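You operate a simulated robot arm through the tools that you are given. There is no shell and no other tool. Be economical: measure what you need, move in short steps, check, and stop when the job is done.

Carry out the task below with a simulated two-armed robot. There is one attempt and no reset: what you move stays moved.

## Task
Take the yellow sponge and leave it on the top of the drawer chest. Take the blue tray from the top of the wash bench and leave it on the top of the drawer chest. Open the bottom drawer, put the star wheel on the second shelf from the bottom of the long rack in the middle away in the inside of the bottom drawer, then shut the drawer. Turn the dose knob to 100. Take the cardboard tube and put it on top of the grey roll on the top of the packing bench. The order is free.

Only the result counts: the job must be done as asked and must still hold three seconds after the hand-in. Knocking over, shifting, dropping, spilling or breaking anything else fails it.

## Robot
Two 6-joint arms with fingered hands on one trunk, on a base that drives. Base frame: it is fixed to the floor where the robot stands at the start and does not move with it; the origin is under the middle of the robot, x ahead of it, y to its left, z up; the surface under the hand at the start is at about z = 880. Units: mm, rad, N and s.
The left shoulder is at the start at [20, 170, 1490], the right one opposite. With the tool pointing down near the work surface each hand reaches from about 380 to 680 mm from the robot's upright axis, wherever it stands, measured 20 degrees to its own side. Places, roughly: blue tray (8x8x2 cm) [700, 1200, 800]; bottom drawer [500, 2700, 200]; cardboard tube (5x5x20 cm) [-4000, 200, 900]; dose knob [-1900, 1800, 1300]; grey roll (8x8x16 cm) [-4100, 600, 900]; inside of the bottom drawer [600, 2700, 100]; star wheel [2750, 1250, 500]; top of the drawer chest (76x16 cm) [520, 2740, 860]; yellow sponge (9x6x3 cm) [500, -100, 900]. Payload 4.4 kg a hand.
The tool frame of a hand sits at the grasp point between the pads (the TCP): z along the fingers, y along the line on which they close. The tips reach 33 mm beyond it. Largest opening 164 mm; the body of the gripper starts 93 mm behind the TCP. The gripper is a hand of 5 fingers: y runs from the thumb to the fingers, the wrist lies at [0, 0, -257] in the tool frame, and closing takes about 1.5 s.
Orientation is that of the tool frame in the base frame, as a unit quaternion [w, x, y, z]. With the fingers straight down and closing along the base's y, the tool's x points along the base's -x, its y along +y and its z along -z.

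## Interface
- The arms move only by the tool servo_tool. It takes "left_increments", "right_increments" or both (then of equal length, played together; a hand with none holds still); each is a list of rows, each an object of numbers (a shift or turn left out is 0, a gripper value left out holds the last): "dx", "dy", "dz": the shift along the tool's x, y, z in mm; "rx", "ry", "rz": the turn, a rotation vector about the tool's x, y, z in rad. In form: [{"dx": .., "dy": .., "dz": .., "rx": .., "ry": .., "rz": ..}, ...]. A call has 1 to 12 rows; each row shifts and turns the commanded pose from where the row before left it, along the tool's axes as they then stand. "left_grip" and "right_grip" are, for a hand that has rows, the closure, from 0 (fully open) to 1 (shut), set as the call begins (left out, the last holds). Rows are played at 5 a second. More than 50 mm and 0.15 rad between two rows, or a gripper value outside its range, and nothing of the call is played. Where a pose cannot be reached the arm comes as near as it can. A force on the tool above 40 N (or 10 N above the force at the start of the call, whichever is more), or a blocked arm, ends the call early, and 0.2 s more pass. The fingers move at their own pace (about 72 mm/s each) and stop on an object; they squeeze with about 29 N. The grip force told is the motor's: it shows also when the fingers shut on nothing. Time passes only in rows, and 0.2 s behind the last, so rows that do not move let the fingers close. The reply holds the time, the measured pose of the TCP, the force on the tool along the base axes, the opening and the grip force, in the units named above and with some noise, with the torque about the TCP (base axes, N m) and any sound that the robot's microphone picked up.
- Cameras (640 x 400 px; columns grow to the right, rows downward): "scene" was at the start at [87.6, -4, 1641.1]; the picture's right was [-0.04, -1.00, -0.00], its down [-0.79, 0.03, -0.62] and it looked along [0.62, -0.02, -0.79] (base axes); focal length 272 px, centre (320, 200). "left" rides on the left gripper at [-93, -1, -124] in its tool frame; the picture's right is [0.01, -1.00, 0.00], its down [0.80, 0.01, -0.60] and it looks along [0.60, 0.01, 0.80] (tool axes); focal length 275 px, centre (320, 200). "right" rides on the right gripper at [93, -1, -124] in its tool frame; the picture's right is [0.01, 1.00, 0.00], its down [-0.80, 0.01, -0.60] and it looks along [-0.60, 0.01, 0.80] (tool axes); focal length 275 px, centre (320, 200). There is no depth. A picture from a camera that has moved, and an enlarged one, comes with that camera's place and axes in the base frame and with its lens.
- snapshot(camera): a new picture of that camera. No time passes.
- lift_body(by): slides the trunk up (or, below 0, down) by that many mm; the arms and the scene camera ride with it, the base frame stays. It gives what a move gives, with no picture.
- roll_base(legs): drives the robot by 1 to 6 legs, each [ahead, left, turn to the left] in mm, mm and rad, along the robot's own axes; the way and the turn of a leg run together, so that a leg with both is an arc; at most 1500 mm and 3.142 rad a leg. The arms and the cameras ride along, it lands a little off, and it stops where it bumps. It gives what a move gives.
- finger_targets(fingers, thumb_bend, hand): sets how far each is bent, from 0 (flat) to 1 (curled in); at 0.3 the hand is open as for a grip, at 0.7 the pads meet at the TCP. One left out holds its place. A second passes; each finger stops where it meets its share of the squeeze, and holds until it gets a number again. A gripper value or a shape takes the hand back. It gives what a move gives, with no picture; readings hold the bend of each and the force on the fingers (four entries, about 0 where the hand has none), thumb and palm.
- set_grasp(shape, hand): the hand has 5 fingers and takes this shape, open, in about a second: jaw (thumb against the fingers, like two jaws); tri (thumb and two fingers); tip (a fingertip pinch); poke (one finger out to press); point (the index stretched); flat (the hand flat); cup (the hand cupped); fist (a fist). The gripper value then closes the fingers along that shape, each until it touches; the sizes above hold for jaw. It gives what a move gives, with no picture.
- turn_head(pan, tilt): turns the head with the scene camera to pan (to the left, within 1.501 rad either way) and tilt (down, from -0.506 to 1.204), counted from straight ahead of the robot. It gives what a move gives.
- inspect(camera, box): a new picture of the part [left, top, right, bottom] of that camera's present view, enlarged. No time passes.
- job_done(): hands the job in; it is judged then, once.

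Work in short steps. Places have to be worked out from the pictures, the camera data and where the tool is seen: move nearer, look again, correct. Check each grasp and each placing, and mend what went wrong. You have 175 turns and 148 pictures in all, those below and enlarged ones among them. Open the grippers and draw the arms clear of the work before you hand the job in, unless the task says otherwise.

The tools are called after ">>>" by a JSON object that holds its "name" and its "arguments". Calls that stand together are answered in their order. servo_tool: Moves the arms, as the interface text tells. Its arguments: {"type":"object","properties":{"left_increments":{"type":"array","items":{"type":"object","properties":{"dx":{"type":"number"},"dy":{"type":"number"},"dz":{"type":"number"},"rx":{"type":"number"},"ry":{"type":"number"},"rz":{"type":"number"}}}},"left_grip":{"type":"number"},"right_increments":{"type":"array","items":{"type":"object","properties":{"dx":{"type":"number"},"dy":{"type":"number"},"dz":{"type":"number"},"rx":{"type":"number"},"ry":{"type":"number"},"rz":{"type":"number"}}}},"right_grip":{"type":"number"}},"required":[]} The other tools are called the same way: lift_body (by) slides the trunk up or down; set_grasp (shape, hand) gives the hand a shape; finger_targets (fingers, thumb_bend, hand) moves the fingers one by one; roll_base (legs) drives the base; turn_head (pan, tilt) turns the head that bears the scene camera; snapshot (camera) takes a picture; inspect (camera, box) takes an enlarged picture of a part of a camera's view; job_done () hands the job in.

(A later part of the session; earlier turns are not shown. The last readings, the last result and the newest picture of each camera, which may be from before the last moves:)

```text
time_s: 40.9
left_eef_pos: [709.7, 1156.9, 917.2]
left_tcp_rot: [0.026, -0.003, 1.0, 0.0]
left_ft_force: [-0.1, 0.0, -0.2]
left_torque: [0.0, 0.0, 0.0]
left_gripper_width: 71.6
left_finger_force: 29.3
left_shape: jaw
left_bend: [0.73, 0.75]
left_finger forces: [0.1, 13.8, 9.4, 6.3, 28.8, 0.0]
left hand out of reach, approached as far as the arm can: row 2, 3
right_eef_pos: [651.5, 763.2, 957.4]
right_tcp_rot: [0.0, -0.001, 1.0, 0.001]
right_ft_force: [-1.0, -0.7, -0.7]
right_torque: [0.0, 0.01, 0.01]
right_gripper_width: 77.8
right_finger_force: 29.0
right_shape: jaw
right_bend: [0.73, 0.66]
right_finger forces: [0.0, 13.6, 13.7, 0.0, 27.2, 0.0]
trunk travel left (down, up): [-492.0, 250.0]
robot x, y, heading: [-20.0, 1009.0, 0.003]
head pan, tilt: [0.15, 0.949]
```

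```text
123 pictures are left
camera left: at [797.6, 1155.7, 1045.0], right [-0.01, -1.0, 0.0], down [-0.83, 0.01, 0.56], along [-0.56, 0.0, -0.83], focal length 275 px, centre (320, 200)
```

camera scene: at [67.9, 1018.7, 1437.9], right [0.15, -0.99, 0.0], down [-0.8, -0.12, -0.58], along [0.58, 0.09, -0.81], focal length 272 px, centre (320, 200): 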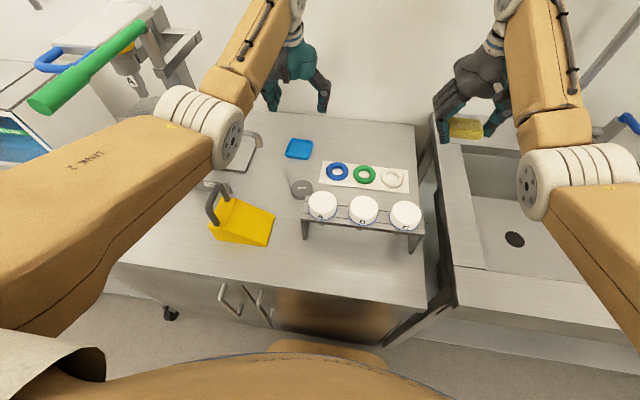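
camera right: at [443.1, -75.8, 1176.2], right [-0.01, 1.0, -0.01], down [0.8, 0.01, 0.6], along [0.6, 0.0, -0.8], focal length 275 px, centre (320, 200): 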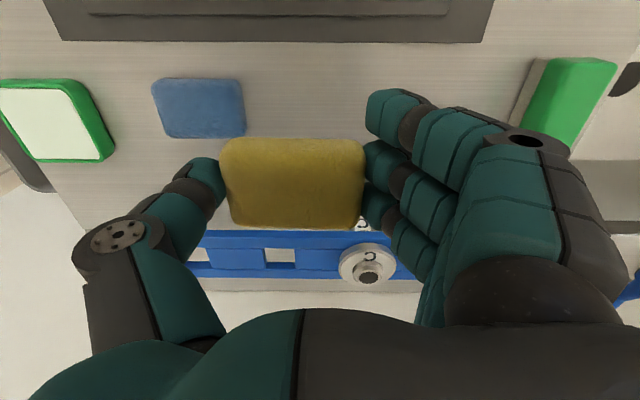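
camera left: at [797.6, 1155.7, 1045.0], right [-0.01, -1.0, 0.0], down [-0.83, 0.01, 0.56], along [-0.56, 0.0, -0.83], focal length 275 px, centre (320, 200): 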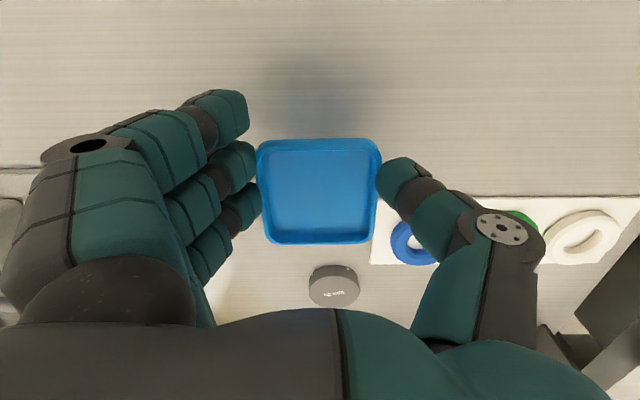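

Solid level grip now. I raise the trunk, back off, and drive left towards the chest.

>>> {"name": "lift_body", "arguments": {"by": 250}}

>>> {"name": "roll_base", "arguments": {"legs": [[-580, 0, 0], [0, 1000, 0]]}}

>>> {"name": "turn_head", "arguments": {"pan": 0.45, "tilt": 0.5}}

>>> {"name": "snapshot", "arguments": {"camera": "scene"}}

```text
time_s: 43.5
left_eef_pos: [706.7, 1159.6, 1166.3]
left_tcp_rot: [0.029, -0.003, 1.0, 0.0]
left_ft_force: [1.0, 0.1, -2.0]
left_torque: [-0.03, -0.01, 0.0]
left_gripper_width: 71.6
left_finger_force: 29.0
left_shape: jaw
left_bend: [0.73, 0.75]
left_finger forces: [0.0, 13.9, 9.3, 6.3, 28.8, 0.0]
right_eef_pos: [650.9, 764.5, 1205.3]
right_tcp_rot: [-0.001, -0.001, 1.0, 0.002]
right_ft_force: [-0.3, -0.3, -0.3]
right_torque: [0.03, 0.0, 0.0]
right_gripper_width: 77.6
right_finger_force: 29.0
right_shape: jaw
right_bend: [0.73, 0.66]
right_finger forces: [0.1, 13.5, 13.7, 0.0, 27.1, 0.0]
trunk travel left (down, up): [-742.0, 0.0]
robot x, y, heading: [-19.5, 1010.2, 0.008]
head pan, tilt: [0.15, 0.949]
```

```text
time_s: 51.5
left_eef_pos: [127.8, 2180.5, 1167.5]
left_tcp_rot: [0.028, -0.009, 1.0, 0.0]
left_ft_force: [0.0, 0.1, -1.2]
left_torque: [-0.01, 0.0, -0.01]
left_gripper_width: 71.2
left_finger_force: 29.0
left_shape: jaw
left_bend: [0.73, 0.75]
left_finger forces: [0.0, 13.8, 9.2, 6.3, 28.9, 0.0]
right_eef_pos: [78.9, 1786.2, 1206.6]
right_tcp_rot: [0.0, -0.008, 1.0, 0.002]
right_ft_force: [0.5, -0.5, -0.6]
right_torque: [0.0, -0.04, 0.02]
right_gripper_width: 77.4
right_finger_force: 28.7
right_shape: jaw
right_bend: [0.73, 0.66]
right_finger forces: [0.1, 13.5, 13.7, 0.0, 27.2, 0.0]
trunk travel left (down, up): [-742.0, 0.0]
robot x, y, heading: [-594.7, 2020.3, 0.019]
head pan, tilt: [0.15, 0.949]
```

```text
time_s: 52.4
left_eef_pos: [129.8, 2179.3, 1166.2]
left_tcp_rot: [0.028, -0.009, 1.0, 0.0]
left_ft_force: [0.0, -0.1, -1.0]
left_torque: [-0.01, 0.01, -0.01]
left_gripper_width: 71.6
left_finger_force: 29.1
left_shape: jaw
left_bend: [0.73, 0.75]
left_finger forces: [0.0, 13.8, 9.3, 6.4, 28.9, 0.0]
right_eef_pos: [78.8, 1785.2, 1206.8]
right_tcp_rot: [0.0, -0.008, 1.0, 0.002]
right_ft_force: [0.5, -0.2, -0.6]
right_torque: [0.0, -0.01, 0.02]
right_gripper_width: 77.7
right_finger_force: 29.1
right_shape: jaw
right_bend: [0.73, 0.66]
right_finger forces: [0.0, 13.5, 13.6, 0.1, 27.1, 0.0]
trunk travel left (down, up): [-742.0, 0.0]
robot x, y, heading: [-593.7, 2019.0, 0.018]
head pan, tilt: [0.45, 0.499]
```

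```text
122 pictures are left
camera scene: at [-502.3, 2059.8, 1675.3], right [0.45, -0.89, 0.0], down [-0.43, -0.22, -0.88], along [0.78, 0.4, -0.48], focal length 272 px, centre (320, 200)
```

scene: 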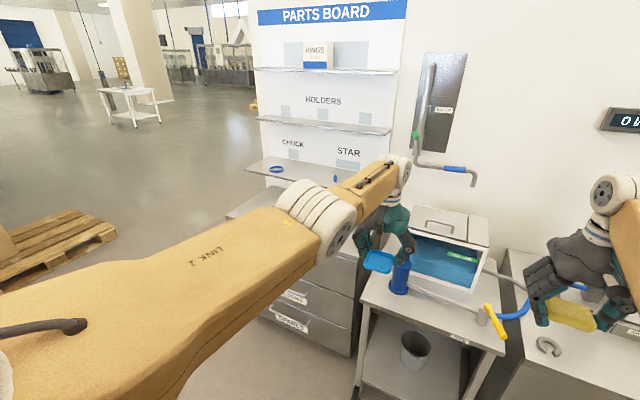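

The chest stands under the parts board to the left. I move on to y≈2720 and look ahead-down.

>>> {"name": "roll_base", "arguments": {"legs": [[0, 700, -0.018]]}}

>>> {"name": "turn_head", "arguments": {"pan": 0.0, "tilt": 0.5}}

>>> {"name": "snapshot", "arguments": {"camera": "scene"}}

```text
time_s: 56.3
left_eef_pos: [135.3, 2847.6, 1166.8]
left_tcp_rot: [0.028, 0.009, 1.0, 0.0]
left_ft_force: [0.1, 1.0, -0.9]
left_torque: [0.01, 0.01, -0.02]
left_gripper_width: 71.6
left_finger_force: 28.8
left_shape: jaw
left_bend: [0.73, 0.75]
left_finger forces: [0.0, 13.8, 9.3, 6.3, 28.7, 0.0]
right_eef_pos: [69.8, 2454.8, 1206.1]
right_tcp_rot: [0.001, 0.01, 1.0, 0.002]
right_ft_force: [0.2, -0.3, -1.1]
right_torque: [0.03, 0.0, -0.03]
right_gripper_width: 77.7
right_finger_force: 29.1
right_shape: jaw
right_bend: [0.73, 0.66]
right_finger forces: [0.1, 13.4, 13.6, 0.0, 27.1, 0.0]
trunk travel left (down, up): [-742.0, 0.0]
robot x, y, heading: [-595.0, 2710.4, -0.015]
head pan, tilt: [0.45, 0.499]
```

```text
time_s: 57.2
left_eef_pos: [134.7, 2847.7, 1167.8]
left_tcp_rot: [0.029, 0.01, 1.0, 0.0]
left_ft_force: [0.3, -0.4, 0.2]
left_torque: [0.0, 0.0, 0.01]
left_gripper_width: 71.8
left_finger_force: 28.9
left_shape: jaw
left_bend: [0.73, 0.75]
left_finger forces: [0.1, 13.9, 9.2, 6.3, 29.0, 0.0]
right_eef_pos: [69.2, 2454.6, 1205.4]
right_tcp_rot: [0.0, 0.01, 1.0, 0.002]
right_ft_force: [0.0, -0.4, -0.1]
right_torque: [0.04, 0.01, -0.02]
right_gripper_width: 77.7
right_finger_force: 29.4
right_shape: jaw
right_bend: [0.73, 0.66]
right_finger forces: [0.0, 13.4, 13.7, 0.0, 27.2, 0.1]
trunk travel left (down, up): [-742.0, 0.0]
robot x, y, heading: [-596.9, 2714.9, -0.021]
head pan, tilt: [0.0, 0.499]
```

```text
121 pictures are left
camera scene: at [-492.0, 2711.9, 1675.4], right [-0.02, -1.0, 0.0], down [-0.48, 0.01, -0.88], along [0.88, -0.02, -0.48], focal length 272 px, centre (320, 200)
```

scene: 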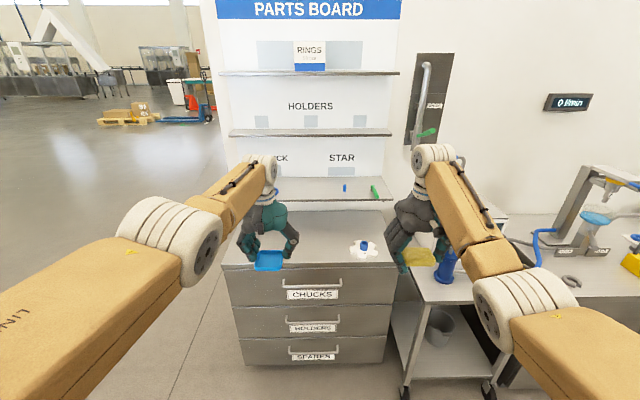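

Chest top front edge at x≈400, a star part sits at (491, 2497), shelf overhangs behind. I pull both hands in and lower them here in free space so that they come in under the shelf height before it.

>>> {"name": "servo_tool", "arguments": {"left_increments": [{"dz": 40}, {"dx": 20, "dz": 40}, {"dx": 35, "dz": 30}, {"dx": 35, "dz": 30}, {"dx": 35, "dz": 30}, {"dx": 35, "dz": 30}, {}], "right_increments": [{"dz": 45}, {"dx": 10, "dz": 45}, {"dx": 20, "dz": 40}, {"dx": 25, "dz": 40}, {"dx": 25, "dz": 40}, {"dx": 20, "dz": 30}, {}]}}

>>> {"name": "roll_base", "arguments": {"legs": [[0, 90, 0.02], [350, 0, 0]]}}

>>> {"name": "turn_head", "arguments": {"pan": 0.0, "tilt": 0.75}}

>>> {"name": "snapshot", "arguments": {"camera": "scene"}}

```text
time_s: 58.8
left_eef_pos: [60.7, 2844.1, 937.5]
left_tcp_rot: [0.028, 0.009, 1.0, 0.0]
left_ft_force: [-0.3, 0.0, -0.7]
left_torque: [-0.01, -0.01, -0.01]
left_gripper_width: 71.6
left_finger_force: 29.0
left_shape: jaw
left_bend: [0.73, 0.75]
left_finger forces: [0.1, 13.9, 9.3, 6.2, 28.8, 0.0]
left hand out of reach, approached as far as the arm can: row 1, 2, 3, 4, 5, 6
right_eef_pos: [-30.5, 2458.5, 968.3]
right_tcp_rot: [0.0, 0.01, 1.0, 0.001]
right_ft_force: [-0.1, -0.9, 0.1]
right_torque: [0.0, -0.01, 0.01]
right_gripper_width: 77.6
right_finger_force: 29.2
right_shape: jaw
right_bend: [0.73, 0.66]
right_finger forces: [0.0, 13.5, 13.7, 0.0, 27.2, 0.0]
trunk travel left (down, up): [-742.0, 0.0]
robot x, y, heading: [-599.4, 2712.1, -0.021]
head pan, tilt: [0.0, 0.499]
```

```text
time_s: 61.8
left_eef_pos: [412.2, 2954.7, 937.4]
left_tcp_rot: [0.027, -0.004, 1.0, 0.001]
left_ft_force: [0.2, 0.5, -0.6]
left_torque: [-0.02, 0.02, 0.02]
left_gripper_width: 71.2
left_finger_force: 29.0
left_shape: jaw
left_bend: [0.73, 0.75]
left_finger forces: [0.0, 13.8, 9.3, 6.2, 28.8, 0.0]
right_eef_pos: [331.3, 2569.1, 967.9]
right_tcp_rot: [-0.001, -0.003, 1.0, 0.001]
right_ft_force: [0.6, -0.1, 0.0]
right_torque: [0.01, 0.04, 0.0]
right_gripper_width: 77.9
right_finger_force: 28.9
right_shape: jaw
right_bend: [0.73, 0.66]
right_finger forces: [0.0, 13.5, 13.7, 0.1, 27.3, 0.0]
trunk travel left (down, up): [-742.0, 0.0]
robot x, y, heading: [-240.4, 2812.7, 0.007]
head pan, tilt: [0.0, 0.499]
```

```text
time_s: 62.5
left_eef_pos: [411.9, 2955.6, 939.3]
left_tcp_rot: [0.027, -0.005, 1.0, 0.001]
left_ft_force: [0.4, 0.6, -0.8]
left_torque: [0.01, -0.02, 0.03]
left_gripper_width: 71.6
left_finger_force: 29.2
left_shape: jaw
left_bend: [0.73, 0.75]
left_finger forces: [0.0, 13.9, 9.2, 6.2, 28.7, 0.0]
right_eef_pos: [330.9, 2568.7, 968.3]
right_tcp_rot: [-0.001, -0.003, 1.0, 0.002]
right_ft_force: [0.2, -0.2, -0.1]
right_torque: [0.0, 0.01, 0.05]
right_gripper_width: 77.8
right_finger_force: 28.9
right_shape: jaw
right_bend: [0.73, 0.66]
right_finger forces: [0.0, 13.5, 13.7, 0.0, 27.3, 0.1]
trunk travel left (down, up): [-742.0, 0.0]
robot x, y, heading: [-239.8, 2810.9, 0.008]
head pan, tilt: [0.0, 0.75]
```

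```text
120 pictures are left
camera scene: at [-145.9, 2809.1, 1653.5], right [0.01, -1.0, 0.0], down [-0.68, 0.0, -0.73], along [0.73, 0.01, -0.68], focal length 272 px, centre (320, 200)
```

scene: 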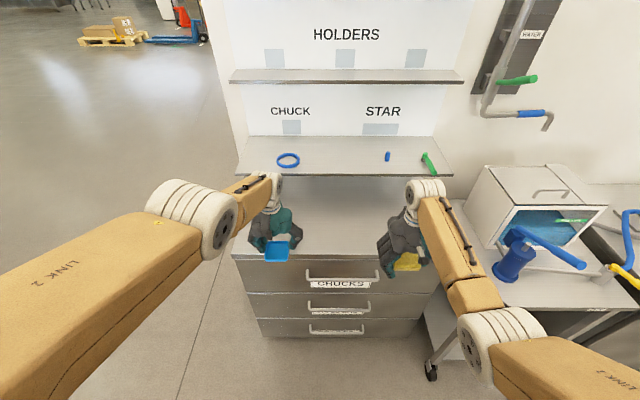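

Next I shift right hand to y≈2650 and left to y≈2910, then drive 70 mm forward.

>>> {"name": "servo_tool", "arguments": {"left_increments": [{"dy": -25}, {"dy": -20}, {}], "right_increments": [{"dy": 40}, {"dy": 40}, {}]}}

>>> {"name": "roll_base", "arguments": {"legs": [[70, 0, 0]]}}

>>> {"name": "servo_tool", "arguments": {"right_increments": [{"dx": -40}, {"dx": -38, "dz": 10}, {}]}}

>>> {"name": "snapshot", "arguments": {"camera": "right"}}

>>> {"name": "snapshot", "arguments": {"camera": "scene"}}

>>> {"name": "snapshot", "arguments": {"camera": "left"}}

```text
time_s: 63.3
left_eef_pos: [405.7, 2914.5, 940.9]
left_tcp_rot: [0.028, -0.004, 1.0, 0.002]
left_ft_force: [0.2, -0.3, -0.8]
left_torque: [0.02, 0.01, 0.02]
left_gripper_width: 71.4
left_finger_force: 28.9
left_shape: jaw
left_bend: [0.73, 0.75]
left_finger forces: [0.0, 14.0, 9.3, 6.1, 28.9, 0.1]
left hand out of reach, approached as far as the arm can: row 2
right_eef_pos: [328.8, 2647.1, 971.3]
right_tcp_rot: [0.001, -0.004, 1.0, 0.002]
right_ft_force: [0.6, -0.8, -0.7]
right_torque: [0.04, 0.0, 0.0]
right_gripper_width: 77.8
right_finger_force: 29.1
right_shape: jaw
right_bend: [0.73, 0.66]
right_finger forces: [0.1, 13.5, 13.8, 0.0, 27.3, 0.0]
trunk travel left (down, up): [-742.0, 0.0]
robot x, y, heading: [-242.3, 2807.6, 0.01]
head pan, tilt: [0.0, 0.75]
```

```text
time_s: 64.3
left_eef_pos: [478.8, 2916.3, 940.4]
left_tcp_rot: [0.026, -0.005, 1.0, 0.001]
left_ft_force: [0.9, 0.0, -1.5]
left_torque: [0.05, 0.07, -0.04]
left_gripper_width: 71.2
left_finger_force: 29.0
left_shape: jaw
left_bend: [0.73, 0.75]
left_finger forces: [0.0, 14.0, 9.4, 6.3, 28.9, 0.0]
right_eef_pos: [401.9, 2648.4, 970.5]
right_tcp_rot: [-0.002, -0.004, 1.0, 0.002]
right_ft_force: [1.0, -0.1, -1.1]
right_torque: [0.01, 0.08, 0.02]
right_gripper_width: 78.0
right_finger_force: 29.1
right_shape: jaw
right_bend: [0.73, 0.66]
right_finger forces: [0.0, 13.5, 13.6, 0.0, 27.3, 0.0]
trunk travel left (down, up): [-742.0, 0.0]
robot x, y, heading: [-169.1, 2811.1, 0.01]
head pan, tilt: [0.0, 0.75]
```

```text
time_s: 65.2
left_eef_pos: [476.5, 2915.9, 943.3]
left_tcp_rot: [0.028, -0.005, 1.0, 0.002]
left_ft_force: [-0.4, -1.7, -1.4]
left_torque: [0.03, -0.05, 0.0]
left_gripper_width: 71.2
left_finger_force: 28.6
left_shape: jaw
left_bend: [0.73, 0.75]
left_finger forces: [0.0, 14.0, 9.3, 6.2, 28.8, 0.0]
right_eef_pos: [477.8, 2648.0, 965.2]
right_tcp_rot: [0.0, -0.004, 1.0, 0.003]
right_ft_force: [-0.6, -0.5, -0.4]
right_torque: [0.03, -0.03, 0.03]
right_gripper_width: 77.6
right_finger_force: 28.8
right_shape: jaw
right_bend: [0.73, 0.66]
right_finger forces: [0.0, 13.3, 13.6, 0.0, 26.9, 0.0]
trunk travel left (down, up): [-742.0, 0.0]
robot x, y, heading: [-167.1, 2808.9, 0.008]
head pan, tilt: [0.0, 0.75]
```

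```text
119 pictures are left
camera right: at [385.3, 2645.1, 1089.2], right [-0.02, 1.0, 0.0], down [0.8, 0.01, 0.6], along [0.6, 0.01, -0.8], focal length 275 px, centre (320, 200)
```

right: 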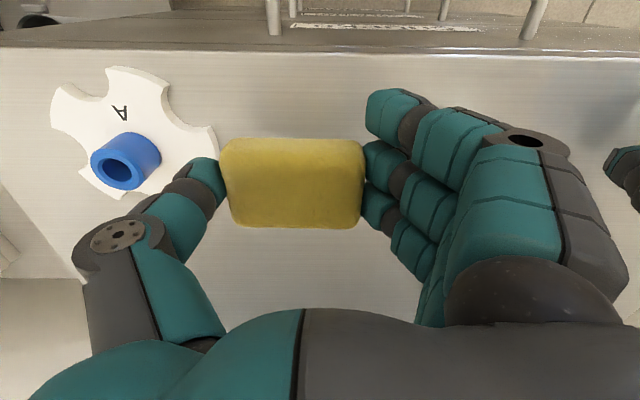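

```text
118 pictures are left
camera scene: at [-77.9, 2808.9, 1653.6], right [0.01, -1.0, 0.0], down [-0.68, -0.01, -0.73], along [0.73, 0.01, -0.68], focal length 272 px, centre (320, 200)
```

scene: 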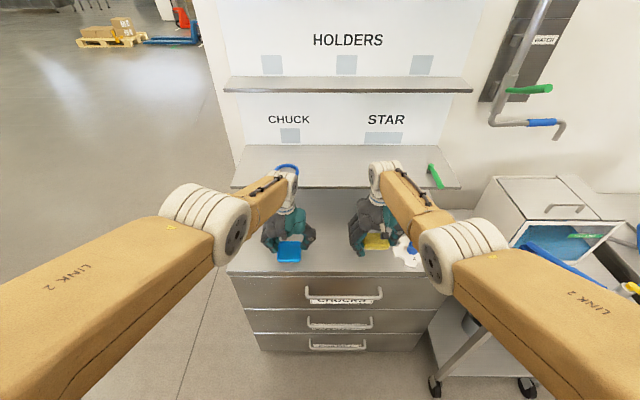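

```text
117 pictures are left
camera left: at [562.9, 2913.6, 1071.4], right [0.0, -1.0, 0.0], down [-0.83, 0.0, 0.55], along [-0.55, 0.0, -0.83], focal length 275 px, centre (320, 200)
```

left: 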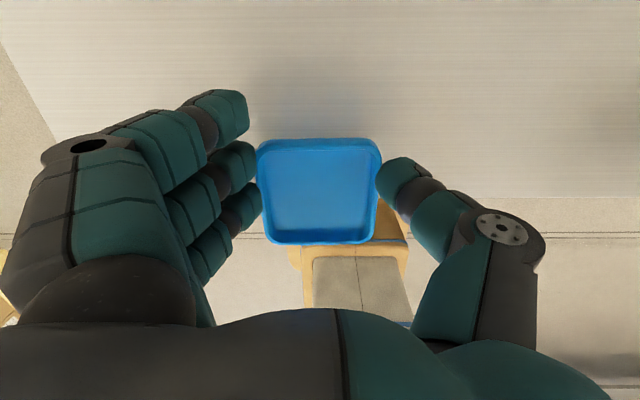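

Star part edge is about y=2559, so I move the sponge to y≈2680, both about 22 mm further in, and lower in small steps.

>>> {"name": "servo_tool", "arguments": {"right_increments": [{"dx": -22, "dy": 32}, {"dz": 30}, {"dz": 20}, {"dz": 8}], "left_increments": [{"dx": -24}, {"dz": 20}, {"dz": 12}, {"dz": 5}]}}

>>> {"name": "snapshot", "arguments": {"camera": "left"}}

>>> {"name": "snapshot", "arguments": {"camera": "right"}}

```text
time_s: 66.2
left_eef_pos: [476.0, 2934.5, 933.7]
left_tcp_rot: [0.026, -0.005, 1.0, 0.001]
left_ft_force: [1.1, -0.3, -1.6]
left_torque: [-0.01, -0.02, 0.05]
left_gripper_width: 71.3
left_finger_force: 29.1
left_shape: jaw
left_bend: [0.73, 0.75]
left_finger forces: [0.1, 13.7, 9.2, 6.2, 28.6, 0.0]
left hand out of reach, approached as far as the arm can: row 1, 2, 3, 4
right_eef_pos: [465.7, 2661.2, 924.2]
right_tcp_rot: [0.001, -0.003, 1.0, 0.002]
right_ft_force: [0.0, 0.8, -0.4]
right_torque: [-0.02, 0.0, 0.03]
right_gripper_width: 77.7
right_finger_force: 29.1
right_shape: jaw
right_bend: [0.73, 0.66]
right_finger forces: [0.0, 13.3, 13.4, 0.0, 26.8, 0.1]
right hand out of reach, approached as far as the arm can: row 1, 2, 3, 4
trunk travel left (down, up): [-742.0, 0.0]
robot x, y, heading: [-168.4, 2812.3, 0.009]
head pan, tilt: [0.0, 0.75]
```

```text
116 pictures are left
camera left: at [563.7, 2932.9, 1062.3], right [0.0, -1.0, 0.0], down [-0.83, 0.0, 0.56], along [-0.56, 0.0, -0.83], focal length 275 px, centre (320, 200)
```

left: 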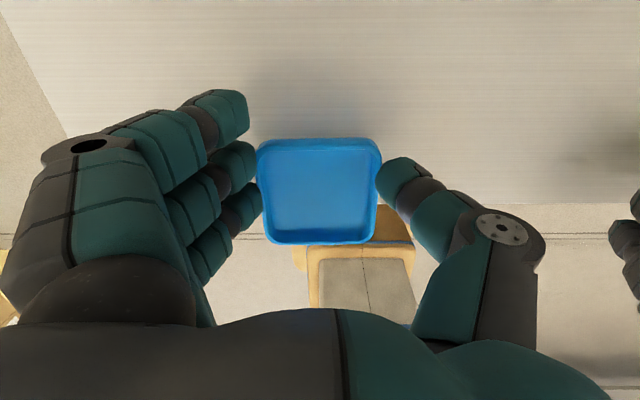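

```text
115 pictures are left
camera right: at [372.5, 2658.3, 1048.7], right [-0.02, 1.0, 0.0], down [0.8, 0.01, 0.6], along [0.6, 0.01, -0.8], focal length 275 px, centre (320, 200)
```

right: 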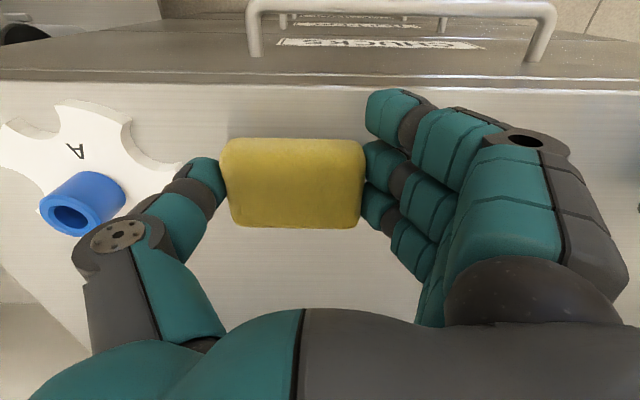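

Both arms are at their limit, so I drive 27 mm nearer instead and then lower.

>>> {"name": "roll_base", "arguments": {"legs": [[27, 0, 0]]}}

>>> {"name": "lift_body", "arguments": {"by": -20}}

>>> {"name": "snapshot", "arguments": {"camera": "left"}}

>>> {"name": "snapshot", "arguments": {"camera": "right"}}

```text
time_s: 67.0
left_eef_pos: [490.7, 2934.2, 937.5]
left_tcp_rot: [0.023, -0.007, 1.0, 0.001]
left_ft_force: [-21.4, 2.7, 14.8]
left_torque: [-0.36, -4.85, 0.24]
left_gripper_width: 71.3
left_finger_force: 29.1
left_shape: jaw
left_bend: [0.73, 0.75]
left_finger forces: [0.0, 13.7, 9.3, 6.2, 28.6, 0.1]
right_eef_pos: [484.0, 2661.5, 926.2]
right_tcp_rot: [0.002, -0.004, 1.0, 0.002]
right_ft_force: [-0.4, -0.3, 0.1]
right_torque: [0.0, -0.01, 0.03]
right_gripper_width: 77.5
right_finger_force: 29.0
right_shape: jaw
right_bend: [0.73, 0.66]
right_finger forces: [0.1, 13.2, 13.5, 0.1, 26.7, 0.0]
trunk travel left (down, up): [-742.0, 0.0]
robot x, y, heading: [-151.1, 2808.8, 0.011]
head pan, tilt: [0.0, 0.75]
stopped in leg 1: the force on the tool passed its limit at 439 N (the readings are from after the stop); the commanded pose is now the measured one
```

```text
time_s: 67.7
left_eef_pos: [495.2, 2933.4, 912.6]
left_tcp_rot: [0.021, -0.007, 1.0, 0.002]
left_ft_force: [9.1, -1.8, -18.2]
left_torque: [0.27, 3.15, -0.16]
left_gripper_width: 71.6
left_finger_force: 28.5
left_shape: jaw
left_bend: [0.73, 0.75]
left_finger forces: [0.0, 13.8, 9.3, 6.1, 28.6, 0.0]
right_eef_pos: [487.9, 2660.9, 904.0]
right_tcp_rot: [0.0, -0.005, 1.0, 0.001]
right_ft_force: [-0.4, 0.0, -0.2]
right_torque: [-0.01, -0.05, -0.05]
right_gripper_width: 77.5
right_finger_force: 28.9
right_shape: jaw
right_bend: [0.73, 0.66]
right_finger forces: [0.0, 13.3, 13.4, 0.0, 26.8, 0.0]
trunk travel left (down, up): [-722.0, 20.0]
robot x, y, heading: [-149.0, 2810.5, 0.011]
head pan, tilt: [0.0, 0.75]
```

```text
114 pictures are left
camera left: at [584.1, 2932.8, 1040.2], right [0.0, -1.0, 0.0], down [-0.82, 0.0, 0.57], along [-0.57, 0.0, -0.82], focal length 275 px, centre (320, 200)
```

left: 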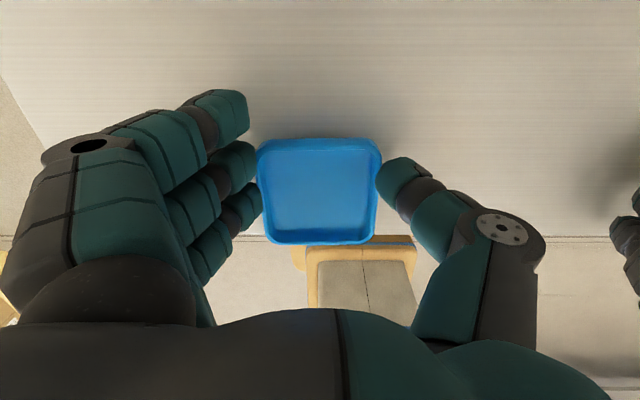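

```text
113 pictures are left
camera right: at [395.5, 2658.6, 1027.9], right [-0.02, 1.0, 0.0], down [0.8, 0.01, 0.6], along [0.6, 0.01, -0.8], focal length 275 px, centre (320, 200)
```

right: 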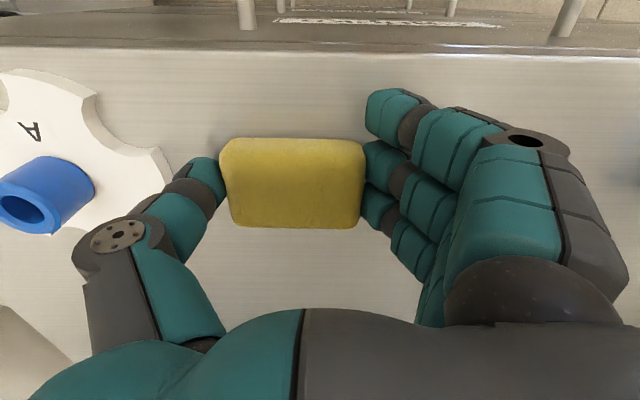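

The left wrist bumped the shelf edge above. I back off 17 mm at once and check the shelf items.

>>> {"name": "roll_base", "arguments": {"legs": [[-17, 0, 0]]}}

>>> {"name": "snapshot", "arguments": {"camera": "scene"}}

```text
time_s: 68.5
left_eef_pos: [478.6, 2933.6, 913.3]
left_tcp_rot: [0.023, -0.007, 1.0, 0.002]
left_ft_force: [1.3, -0.1, -0.9]
left_torque: [0.0, -0.01, 0.02]
left_gripper_width: 71.6
left_finger_force: 28.9
left_shape: jaw
left_bend: [0.73, 0.75]
left_finger forces: [0.0, 13.8, 9.2, 6.2, 28.5, 0.1]
right_eef_pos: [471.4, 2661.6, 903.5]
right_tcp_rot: [-0.001, -0.005, 1.0, 0.002]
right_ft_force: [0.1, -0.3, 0.0]
right_torque: [0.04, 0.0, 0.01]
right_gripper_width: 77.7
right_finger_force: 28.3
right_shape: jaw
right_bend: [0.73, 0.66]
right_finger forces: [0.0, 13.3, 13.5, 0.0, 26.9, 0.0]
trunk travel left (down, up): [-722.0, 20.0]
robot x, y, heading: [-163.9, 2809.9, 0.009]
head pan, tilt: [0.0, 0.75]
```

```text
112 pictures are left
camera scene: at [-69.3, 2810.1, 1633.3], right [0.01, -1.0, 0.0], down [-0.68, -0.01, -0.73], along [0.73, 0.01, -0.68], focal length 272 px, centre (320, 200)
```

scene: 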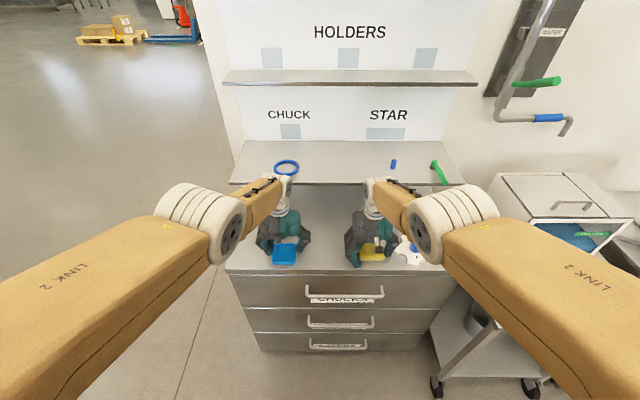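

Shelf items are undisturbed. I lower both slowly onto the chest top.

>>> {"name": "servo_tool", "arguments": {"right_increments": [{"dz": 3}, {"dz": 2}, {"dz": 2}, {}], "left_increments": [{"dz": 4}, {"dz": 4}, {"dz": 4}, {}]}}

```text
time_s: 69.5
left_eef_pos: [474.0, 2937.5, 905.2]
left_tcp_rot: [0.022, -0.007, 1.0, 0.001]
left_ft_force: [-0.5, 0.1, -0.1]
left_torque: [0.05, -0.03, 0.03]
left_gripper_width: 71.3
left_finger_force: 28.8
left_shape: jaw
left_bend: [0.73, 0.75]
left_finger forces: [0.0, 13.8, 9.1, 6.1, 28.4, 0.0]
left hand out of reach, approached as far as the arm can: row 2
right_eef_pos: [468.0, 2660.3, 898.1]
right_tcp_rot: [-0.001, -0.004, 1.0, 0.002]
right_ft_force: [0.3, 0.0, 0.4]
right_torque: [0.01, 0.0, -0.04]
right_gripper_width: 77.7
right_finger_force: 29.3
right_shape: jaw
right_bend: [0.73, 0.66]
right_finger forces: [0.0, 13.3, 13.5, 0.0, 26.8, 0.0]
trunk travel left (down, up): [-722.0, 20.0]
robot x, y, heading: [-166.9, 2808.3, 0.012]
head pan, tilt: [0.0, 0.75]
```

No contact yet; I use the trunk for the last mm.

>>> {"name": "lift_body", "arguments": {"by": -5}}

>>> {"name": "lift_body", "arguments": {"by": -4}}

```text
time_s: 70.0
left_eef_pos: [474.5, 2936.3, 900.8]
left_tcp_rot: [0.023, -0.007, 1.0, 0.0]
left_ft_force: [0.5, 0.8, -0.5]
left_torque: [0.0, 0.01, -0.02]
left_gripper_width: 71.5
left_finger_force: 28.4
left_shape: jaw
left_bend: [0.73, 0.75]
left_finger forces: [0.0, 13.8, 9.2, 6.1, 28.4, 0.1]
right_eef_pos: [470.4, 2660.6, 895.2]
right_tcp_rot: [0.003, -0.005, 1.0, 0.001]
right_ft_force: [-5.8, -2.4, 20.3]
right_torque: [-1.11, 0.21, -0.2]
right_gripper_width: 77.4
right_finger_force: 29.1
right_shape: jaw
right_bend: [0.73, 0.67]
right_finger forces: [1.6, 13.9, 13.2, 0.0, 29.4, 0.0]
trunk travel left (down, up): [-717.0, 25.0]
robot x, y, heading: [-165.9, 2809.7, 0.007]
head pan, tilt: [0.0, 0.75]
```

```text
time_s: 70.5
left_eef_pos: [474.4, 2938.1, 896.6]
left_tcp_rot: [0.023, -0.007, 1.0, 0.002]
left_ft_force: [0.1, -0.4, 0.0]
left_torque: [-0.02, -0.02, -0.02]
left_gripper_width: 71.4
left_finger_force: 29.3
left_shape: jaw
left_bend: [0.73, 0.75]
left_finger forces: [0.1, 13.9, 9.4, 6.3, 29.2, 0.0]
right_eef_pos: [472.4, 2661.8, 895.1]
right_tcp_rot: [0.005, -0.004, 1.0, 0.001]
right_ft_force: [-7.2, -1.4, 19.3]
right_torque: [-0.67, 0.55, -0.3]
right_gripper_width: 77.2
right_finger_force: 29.1
right_shape: jaw
right_bend: [0.74, 0.67]
right_finger forces: [6.4, 14.4, 12.6, 0.0, 29.0, 0.1]
trunk travel left (down, up): [-713.0, 29.0]
robot x, y, heading: [-168.8, 2808.4, 0.008]
head pan, tilt: [0.0, 0.75]
stopped: the force on the tool passed its limit at 41 N (the readings are from after the stop); the commanded pose is now the measured one
```

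The sponge is down. I open the right hand partway and raise it.

>>> {"name": "servo_tool", "arguments": {"right_increments": [{"dz": -1}, {}, {}, {}, {}], "right_grip": 0.35}}

>>> {"name": "servo_tool", "arguments": {"right_increments": [{"dz": -15}, {"dz": -25}, {"dx": 15, "dz": -30}, {"dx": 20, "dz": -30}]}}

>>> {"name": "snapshot", "arguments": {"camera": "right"}}

```text
time_s: 71.8
left_eef_pos: [475.0, 2937.3, 896.1]
left_tcp_rot: [0.022, -0.007, 1.0, 0.002]
left_ft_force: [-0.5, 0.0, 3.0]
left_torque: [-0.16, -0.1, -0.03]
left_gripper_width: 71.4
left_finger_force: 28.9
left_shape: jaw
left_bend: [0.73, 0.75]
left_finger forces: [0.0, 14.0, 9.1, 6.1, 29.6, 0.0]
right_eef_pos: [472.0, 2660.6, 894.1]
right_tcp_rot: [0.004, -0.005, 1.0, 0.002]
right_ft_force: [0.5, 1.5, 3.4]
right_torque: [-0.22, 0.03, 0.0]
right_gripper_width: 105.0
right_finger_force: 0.2
right_shape: jaw
right_bend: [0.7, 0.67]
right_finger forces: [0.1, 0.1, 0.0, 0.1, 4.1, 0.0]
trunk travel left (down, up): [-713.0, 29.0]
robot x, y, heading: [-164.1, 2814.3, 0.012]
head pan, tilt: [0.0, 0.75]
```

```text
time_s: 72.8
left_eef_pos: [474.0, 2937.0, 896.7]
left_tcp_rot: [0.022, -0.008, 1.0, 0.001]
left_ft_force: [0.2, 0.7, 6.4]
left_torque: [-0.14, -0.11, 0.02]
left_gripper_width: 71.4
left_finger_force: 29.2
left_shape: jaw
left_bend: [0.73, 0.75]
left_finger forces: [0.0, 14.3, 9.3, 6.1, 30.0, 0.0]
right_eef_pos: [435.0, 2661.0, 994.3]
right_tcp_rot: [0.003, -0.004, 1.0, 0.002]
right_ft_force: [-0.8, -0.5, -1.1]
right_torque: [-0.02, -0.01, -0.02]
right_gripper_width: 105.7
right_finger_force: 0.1
right_shape: jaw
right_bend: [0.7, 0.67]
right_finger forces: [0.0, 0.0, 0.0, 0.1, 0.0, 0.0]
trunk travel left (down, up): [-713.0, 29.0]
robot x, y, heading: [-163.9, 2808.5, 0.006]
head pan, tilt: [0.0, 0.75]
```

```text
111 pictures are left
camera right: at [342.2, 2658.2, 1117.4], right [-0.02, 1.0, 0.0], down [0.8, 0.01, 0.61], along [0.61, 0.01, -0.8], focal length 275 px, centre (320, 200)
```

right: 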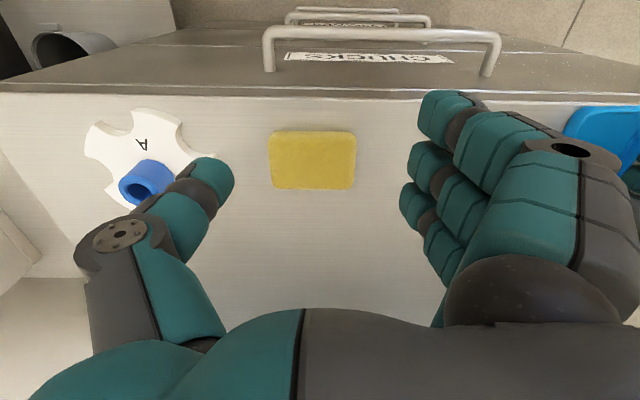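

Sponge is placed. The left hand feels first contact; I lower 2 mm and release the tray.

>>> {"name": "servo_tool", "arguments": {"left_increments": [{"dz": 2}, {}]}}

>>> {"name": "servo_tool", "arguments": {"left_increments": [{}, {}, {}, {}], "left_grip": 0.35}}

>>> {"name": "servo_tool", "arguments": {"left_increments": [{"dz": -15}, {"dz": -20}, {"dx": 10, "dz": -20}, {"dx": 15, "dz": -25}]}}

>>> {"name": "snapshot", "arguments": {"camera": "left"}}

```text
time_s: 73.3
left_eef_pos: [474.3, 2936.8, 896.4]
left_tcp_rot: [0.024, -0.008, 1.0, 0.002]
left_ft_force: [0.0, 0.6, 13.0]
left_torque: [0.02, 0.03, -0.01]
left_gripper_width: 71.5
left_finger_force: 29.0
left_shape: jaw
left_bend: [0.73, 0.75]
left_finger forces: [0.0, 14.6, 9.5, 8.0, 30.7, 0.0]
right_eef_pos: [437.5, 2660.8, 993.6]
right_tcp_rot: [0.005, -0.004, 1.0, 0.002]
right_ft_force: [0.0, 0.5, -0.3]
right_torque: [0.0, 0.01, -0.02]
right_gripper_width: 105.8
right_finger_force: 0.0
right_shape: jaw
right_bend: [0.7, 0.67]
right_finger forces: [0.0, 0.1, 0.0, 0.1, 0.1, 0.1]
trunk travel left (down, up): [-713.0, 29.0]
robot x, y, heading: [-168.1, 2810.7, 0.011]
head pan, tilt: [0.0, 0.75]
```

```text
time_s: 74.3
left_eef_pos: [472.3, 2936.3, 895.1]
left_tcp_rot: [0.022, -0.007, 1.0, 0.002]
left_ft_force: [-0.5, -4.1, 10.0]
left_torque: [0.6, 0.55, 0.2]
left_gripper_width: 104.1
left_finger_force: 0.1
left_shape: jaw
left_bend: [0.7, 0.67]
left_finger forces: [0.1, 0.0, 0.1, 10.7, 0.1, 0.0]
right_eef_pos: [437.4, 2661.6, 993.6]
right_tcp_rot: [0.005, -0.004, 1.0, 0.002]
right_ft_force: [0.9, -0.4, -0.4]
right_torque: [0.01, 0.01, 0.02]
right_gripper_width: 105.9
right_finger_force: 0.1
right_shape: jaw
right_bend: [0.7, 0.67]
right_finger forces: [0.0, 0.0, 0.1, 0.0, 0.0, 0.0]
trunk travel left (down, up): [-713.0, 29.0]
robot x, y, heading: [-164.6, 2810.4, 0.009]
head pan, tilt: [0.0, 0.75]
```

```text
time_s: 75.3
left_eef_pos: [446.7, 2935.3, 973.4]
left_tcp_rot: [0.022, -0.008, 1.0, 0.001]
left_ft_force: [-0.6, 0.8, 0.7]
left_torque: [-0.01, -0.03, 0.0]
left_gripper_width: 105.7
left_finger_force: 0.0
left_shape: jaw
left_bend: [0.7, 0.67]
left_finger forces: [0.1, 0.0, 0.1, 0.0, 0.1, 0.1]
right_eef_pos: [436.8, 2661.0, 993.4]
right_tcp_rot: [0.005, -0.004, 1.0, 0.001]
right_ft_force: [0.1, 0.1, -0.3]
right_torque: [0.01, -0.06, 0.01]
right_gripper_width: 106.2
right_finger_force: 0.1
right_shape: jaw
right_bend: [0.7, 0.67]
right_finger forces: [0.1, 0.1, 0.0, 0.0, 0.1, 0.0]
trunk travel left (down, up): [-713.0, 29.0]
robot x, y, heading: [-165.5, 2810.6, 0.008]
head pan, tilt: [0.0, 0.75]
```

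```text
110 pictures are left
camera left: at [535.8, 2934.6, 1099.6], right [0.0, -1.0, 0.0], down [-0.83, 0.0, 0.56], along [-0.56, 0.0, -0.83], focal length 275 px, centre (320, 200)
```

left: 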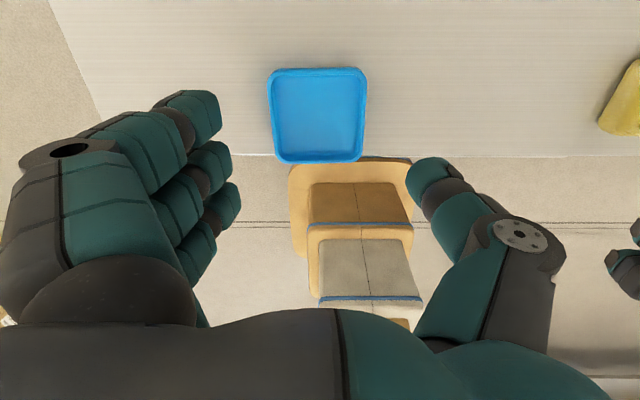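

The tray's front wall is nearly flush with the chest edge. I will nudge it about 25 mm inward with the side of the fingers: back the hand off, shift so the fingers face the tray, lower in front.

>>> {"name": "servo_tool", "arguments": {"left_increments": [{"dx": 35, "dy": -20}, {"dx": 37, "dy": -42}, {}]}}

>>> {"name": "snapshot", "arguments": {"camera": "left"}}

```text
refused: row 2 steps farther than a row can; nothing moved
```

```text
109 pictures are left
camera left: at [535.8, 2934.6, 1099.6], right [0.0, -1.0, 0.0], down [-0.83, 0.0, 0.56], along [-0.56, 0.0, -0.83], focal length 275 px, centre (320, 200)
```

left: 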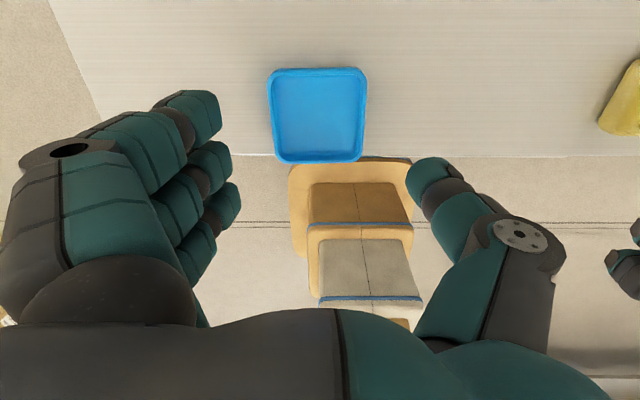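

A row was too long; I repeat it with smaller rows.

>>> {"name": "servo_tool", "arguments": {"left_increments": [{"dx": 25, "dy": -20}, {"dx": 25, "dy": -21}, {"dx": 24, "dy": -21}, {}]}}

>>> {"name": "snapshot", "arguments": {"camera": "left"}}

```text
time_s: 76.5
left_eef_pos: [393.1, 2898.7, 978.1]
left_tcp_rot: [0.04, -0.014, 0.999, 0.021]
left_ft_force: [-0.7, 0.5, 0.1]
left_torque: [0.03, -0.03, 0.0]
left_gripper_width: 106.1
left_finger_force: 0.0
left_shape: jaw
left_bend: [0.7, 0.67]
left_finger forces: [0.1, 0.0, 0.0, 0.1, 0.0, 0.0]
right_eef_pos: [437.3, 2661.6, 992.5]
right_tcp_rot: [0.004, -0.004, 1.0, 0.001]
right_ft_force: [0.4, -0.4, 0.4]
right_torque: [-0.02, 0.0, 0.02]
right_gripper_width: 105.8
right_finger_force: 0.1
right_shape: jaw
right_bend: [0.7, 0.67]
right_finger forces: [0.0, 0.0, 0.0, 0.1, 0.0, 0.1]
trunk travel left (down, up): [-713.0, 29.0]
robot x, y, heading: [-166.3, 2809.4, 0.005]
head pan, tilt: [0.0, 0.75]
stopped in row 4 (left hand): the arm was blocked; the commanded pose is now the measured one
```

```text
108 pictures are left
camera left: at [477.8, 2894.3, 1109.3], right [0.02, -1.0, -0.04], down [-0.84, -0.04, 0.53], along [-0.54, 0.03, -0.84], focal length 275 px, centre (320, 200)
```

left: 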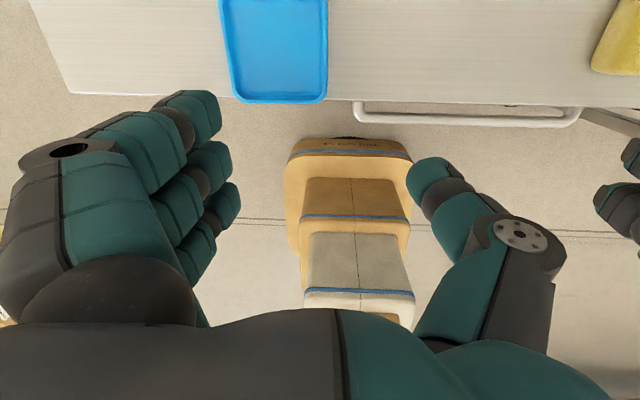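

The arm hit its inner limit, so I use the base for the offsets and only lower with the arm.

>>> {"name": "roll_base", "arguments": {"legs": [[-22, -25, 0]]}}

>>> {"name": "servo_tool", "arguments": {"left_increments": [{"dz": 30}, {"dz": 28}, {"dz": 14}, {}]}}

>>> {"name": "snapshot", "arguments": {"camera": "left"}}

```text
time_s: 77.4
left_eef_pos: [371.2, 2871.6, 979.2]
left_tcp_rot: [0.039, -0.014, 0.999, 0.021]
left_ft_force: [-0.7, -0.5, -0.7]
left_torque: [0.04, -0.01, 0.0]
left_gripper_width: 106.1
left_finger_force: 0.1
left_shape: jaw
left_bend: [0.7, 0.67]
left_finger forces: [0.1, 0.0, 0.1, 0.0, 0.0, 0.0]
right_eef_pos: [415.2, 2635.4, 994.7]
right_tcp_rot: [0.005, -0.004, 1.0, 0.002]
right_ft_force: [-0.4, -0.9, 1.0]
right_torque: [0.05, -0.03, -0.02]
right_gripper_width: 106.1
right_finger_force: 0.1
right_shape: jaw
right_bend: [0.7, 0.67]
right_finger forces: [0.0, 0.0, 0.1, 0.0, 0.0, 0.0]
trunk travel left (down, up): [-713.0, 29.0]
robot x, y, heading: [-188.1, 2787.5, 0.011]
head pan, tilt: [0.0, 0.75]
```

```text
time_s: 78.4
left_eef_pos: [377.9, 2876.6, 905.5]
left_tcp_rot: [0.039, -0.014, 0.999, 0.02]
left_ft_force: [-0.2, -0.1, 0.1]
left_torque: [-0.03, -0.03, 0.03]
left_gripper_width: 106.2
left_finger_force: 0.1
left_shape: jaw
left_bend: [0.7, 0.67]
left_finger forces: [0.1, 0.1, 0.0, 0.1, 0.0, 0.0]
right_eef_pos: [416.0, 2635.8, 994.0]
right_tcp_rot: [0.004, -0.004, 1.0, 0.002]
right_ft_force: [0.1, -0.4, 1.3]
right_torque: [0.03, 0.0, 0.03]
right_gripper_width: 105.8
right_finger_force: 0.1
right_shape: jaw
right_bend: [0.7, 0.67]
right_finger forces: [0.0, 0.0, 0.0, 0.0, 0.0, 0.0]
trunk travel left (down, up): [-713.0, 29.0]
robot x, y, heading: [-185.9, 2783.8, 0.006]
head pan, tilt: [0.0, 0.75]
```

```text
107 pictures are left
camera left: at [461.1, 2871.9, 1036.3], right [0.02, -1.0, -0.04], down [-0.84, -0.04, 0.53], along [-0.54, 0.03, -0.84], focal length 275 px, centre (320, 200)
```

left: 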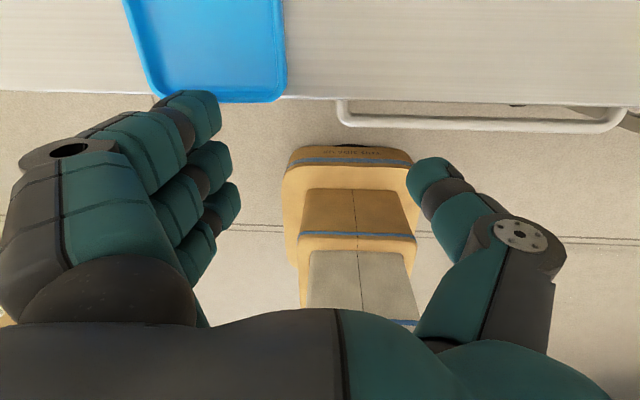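

The index tip is right in front of the tray, a bit off-centre. I shift 16 mm right and push 28 mm forward with the base.

>>> {"name": "roll_base", "arguments": {"legs": [[0, -16, 0], [28, 0, 0]]}}

>>> {"name": "snapshot", "arguments": {"camera": "left"}}

```text
time_s: 79.6
left_eef_pos: [405.3, 2861.6, 903.8]
left_tcp_rot: [0.037, -0.014, 0.999, 0.021]
left_ft_force: [0.0, 0.3, -0.5]
left_torque: [-0.04, 0.04, 0.03]
left_gripper_width: 106.7
left_finger_force: 0.0
left_shape: jaw
left_bend: [0.69, 0.67]
left_finger forces: [0.0, 0.0, 0.0, 0.0, 0.0, 0.1]
right_eef_pos: [444.4, 2620.5, 992.1]
right_tcp_rot: [0.003, -0.004, 1.0, 0.001]
right_ft_force: [1.2, 0.8, -0.4]
right_torque: [-0.05, 0.03, -0.03]
right_gripper_width: 106.0
right_finger_force: 0.1
right_shape: jaw
right_bend: [0.7, 0.67]
right_finger forces: [0.0, 0.1, 0.0, 0.0, 0.0, 0.1]
trunk travel left (down, up): [-713.0, 29.0]
robot x, y, heading: [-162.2, 2766.5, 0.012]
head pan, tilt: [0.0, 0.75]
```

```text
106 pictures are left
camera left: at [489.6, 2857.2, 1035.0], right [0.02, -1.0, -0.04], down [-0.84, -0.04, 0.54], along [-0.54, 0.03, -0.84], focal length 275 px, centre (320, 200)
```

left: 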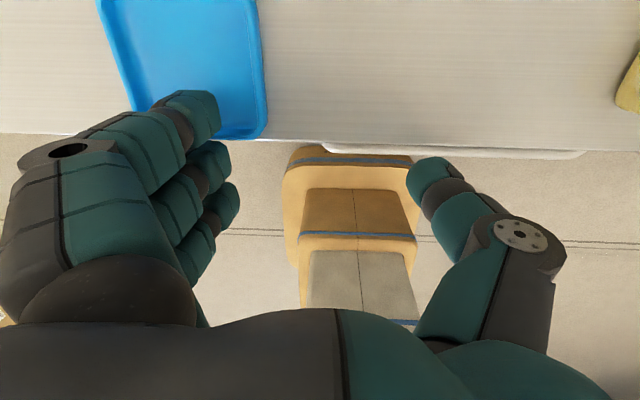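

The finger passed over the rim without moving the tray. I back out, lower 10 mm more (in front of the edge) and push again.

>>> {"name": "roll_base", "arguments": {"legs": [[-36, 0, 0]]}}

>>> {"name": "servo_tool", "arguments": {"left_increments": [{"dz": 5}, {"dz": 5}, {}]}}

>>> {"name": "roll_base", "arguments": {"legs": [[32, 0, 0]]}}

>>> {"name": "snapshot", "arguments": {"camera": "left"}}

```text
time_s: 80.5
left_eef_pos: [366.6, 2862.7, 906.6]
left_tcp_rot: [0.039, -0.014, 0.999, 0.02]
left_ft_force: [-0.7, -0.3, 0.5]
left_torque: [0.01, -0.07, -0.01]
left_gripper_width: 106.5
left_finger_force: 0.1
left_shape: jaw
left_bend: [0.69, 0.67]
left_finger forces: [0.0, 0.0, 0.0, 0.0, 0.1, 0.0]
right_eef_pos: [405.5, 2619.9, 993.6]
right_tcp_rot: [0.006, -0.004, 1.0, 0.003]
right_ft_force: [-1.0, -0.1, 1.0]
right_torque: [0.03, -0.08, -0.02]
right_gripper_width: 106.0
right_finger_force: 0.1
right_shape: jaw
right_bend: [0.7, 0.67]
right_finger forces: [0.0, 0.0, 0.0, 0.0, 0.0, 0.1]
trunk travel left (down, up): [-713.0, 29.0]
robot x, y, heading: [-194.0, 2767.5, 0.01]
head pan, tilt: [0.0, 0.75]
```

```text
time_s: 81.2
left_eef_pos: [367.5, 2863.2, 895.6]
left_tcp_rot: [0.037, -0.014, 0.999, 0.021]
left_ft_force: [0.2, 0.4, 0.4]
left_torque: [0.03, 0.01, 0.01]
left_gripper_width: 106.5
left_finger_force: 0.0
left_shape: jaw
left_bend: [0.69, 0.67]
left_finger forces: [0.4, 0.0, 0.1, 0.0, 0.0, 0.0]
right_eef_pos: [409.4, 2620.1, 992.6]
right_tcp_rot: [0.003, -0.004, 1.0, 0.002]
right_ft_force: [-0.1, -1.0, -0.2]
right_torque: [0.02, -0.02, 0.0]
right_gripper_width: 105.9
right_finger_force: 0.0
right_shape: jaw
right_bend: [0.7, 0.67]
right_finger forces: [0.0, 0.1, 0.0, 0.1, 0.1, 0.0]
trunk travel left (down, up): [-713.0, 29.0]
robot x, y, heading: [-196.5, 2768.0, 0.012]
head pan, tilt: [0.0, 0.75]
```

```text
time_s: 82.1
left_eef_pos: [401.5, 2862.0, 895.2]
left_tcp_rot: [0.038, -0.013, 0.999, 0.021]
left_ft_force: [0.7, 0.2, 0.3]
left_torque: [0.0, 0.08, 0.02]
left_gripper_width: 106.8
left_finger_force: 0.0
left_shape: jaw
left_bend: [0.69, 0.67]
left_finger forces: [0.0, 0.0, 0.1, 0.0, 0.0, 0.0]
right_eef_pos: [440.2, 2619.2, 992.7]
right_tcp_rot: [0.003, -0.004, 1.0, 0.001]
right_ft_force: [0.4, 0.3, -1.0]
right_torque: [0.02, 0.06, -0.03]
right_gripper_width: 105.6
right_finger_force: 0.0
right_shape: jaw
right_bend: [0.7, 0.67]
right_finger forces: [0.0, 0.0, 0.0, 0.0, 0.0, 0.0]
trunk travel left (down, up): [-713.0, 29.0]
robot x, y, heading: [-164.1, 2769.1, 0.011]
head pan, tilt: [0.0, 0.75]
```

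```text
105 pictures are left
camera left: at [485.5, 2858.0, 1024.7], right [0.02, -1.0, -0.04], down [-0.84, -0.04, 0.54], along [-0.54, 0.03, -0.84], focal length 275 px, centre (320, 200)
```

left: 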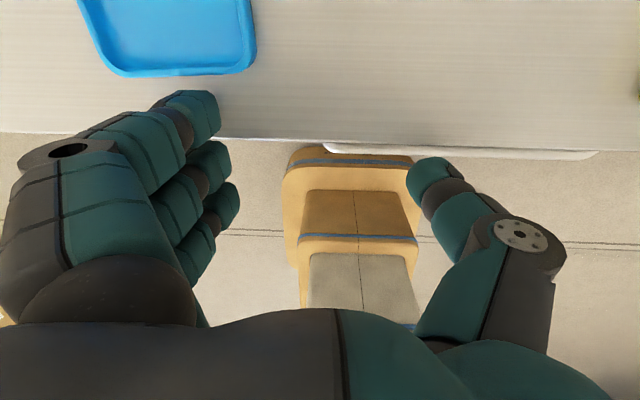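

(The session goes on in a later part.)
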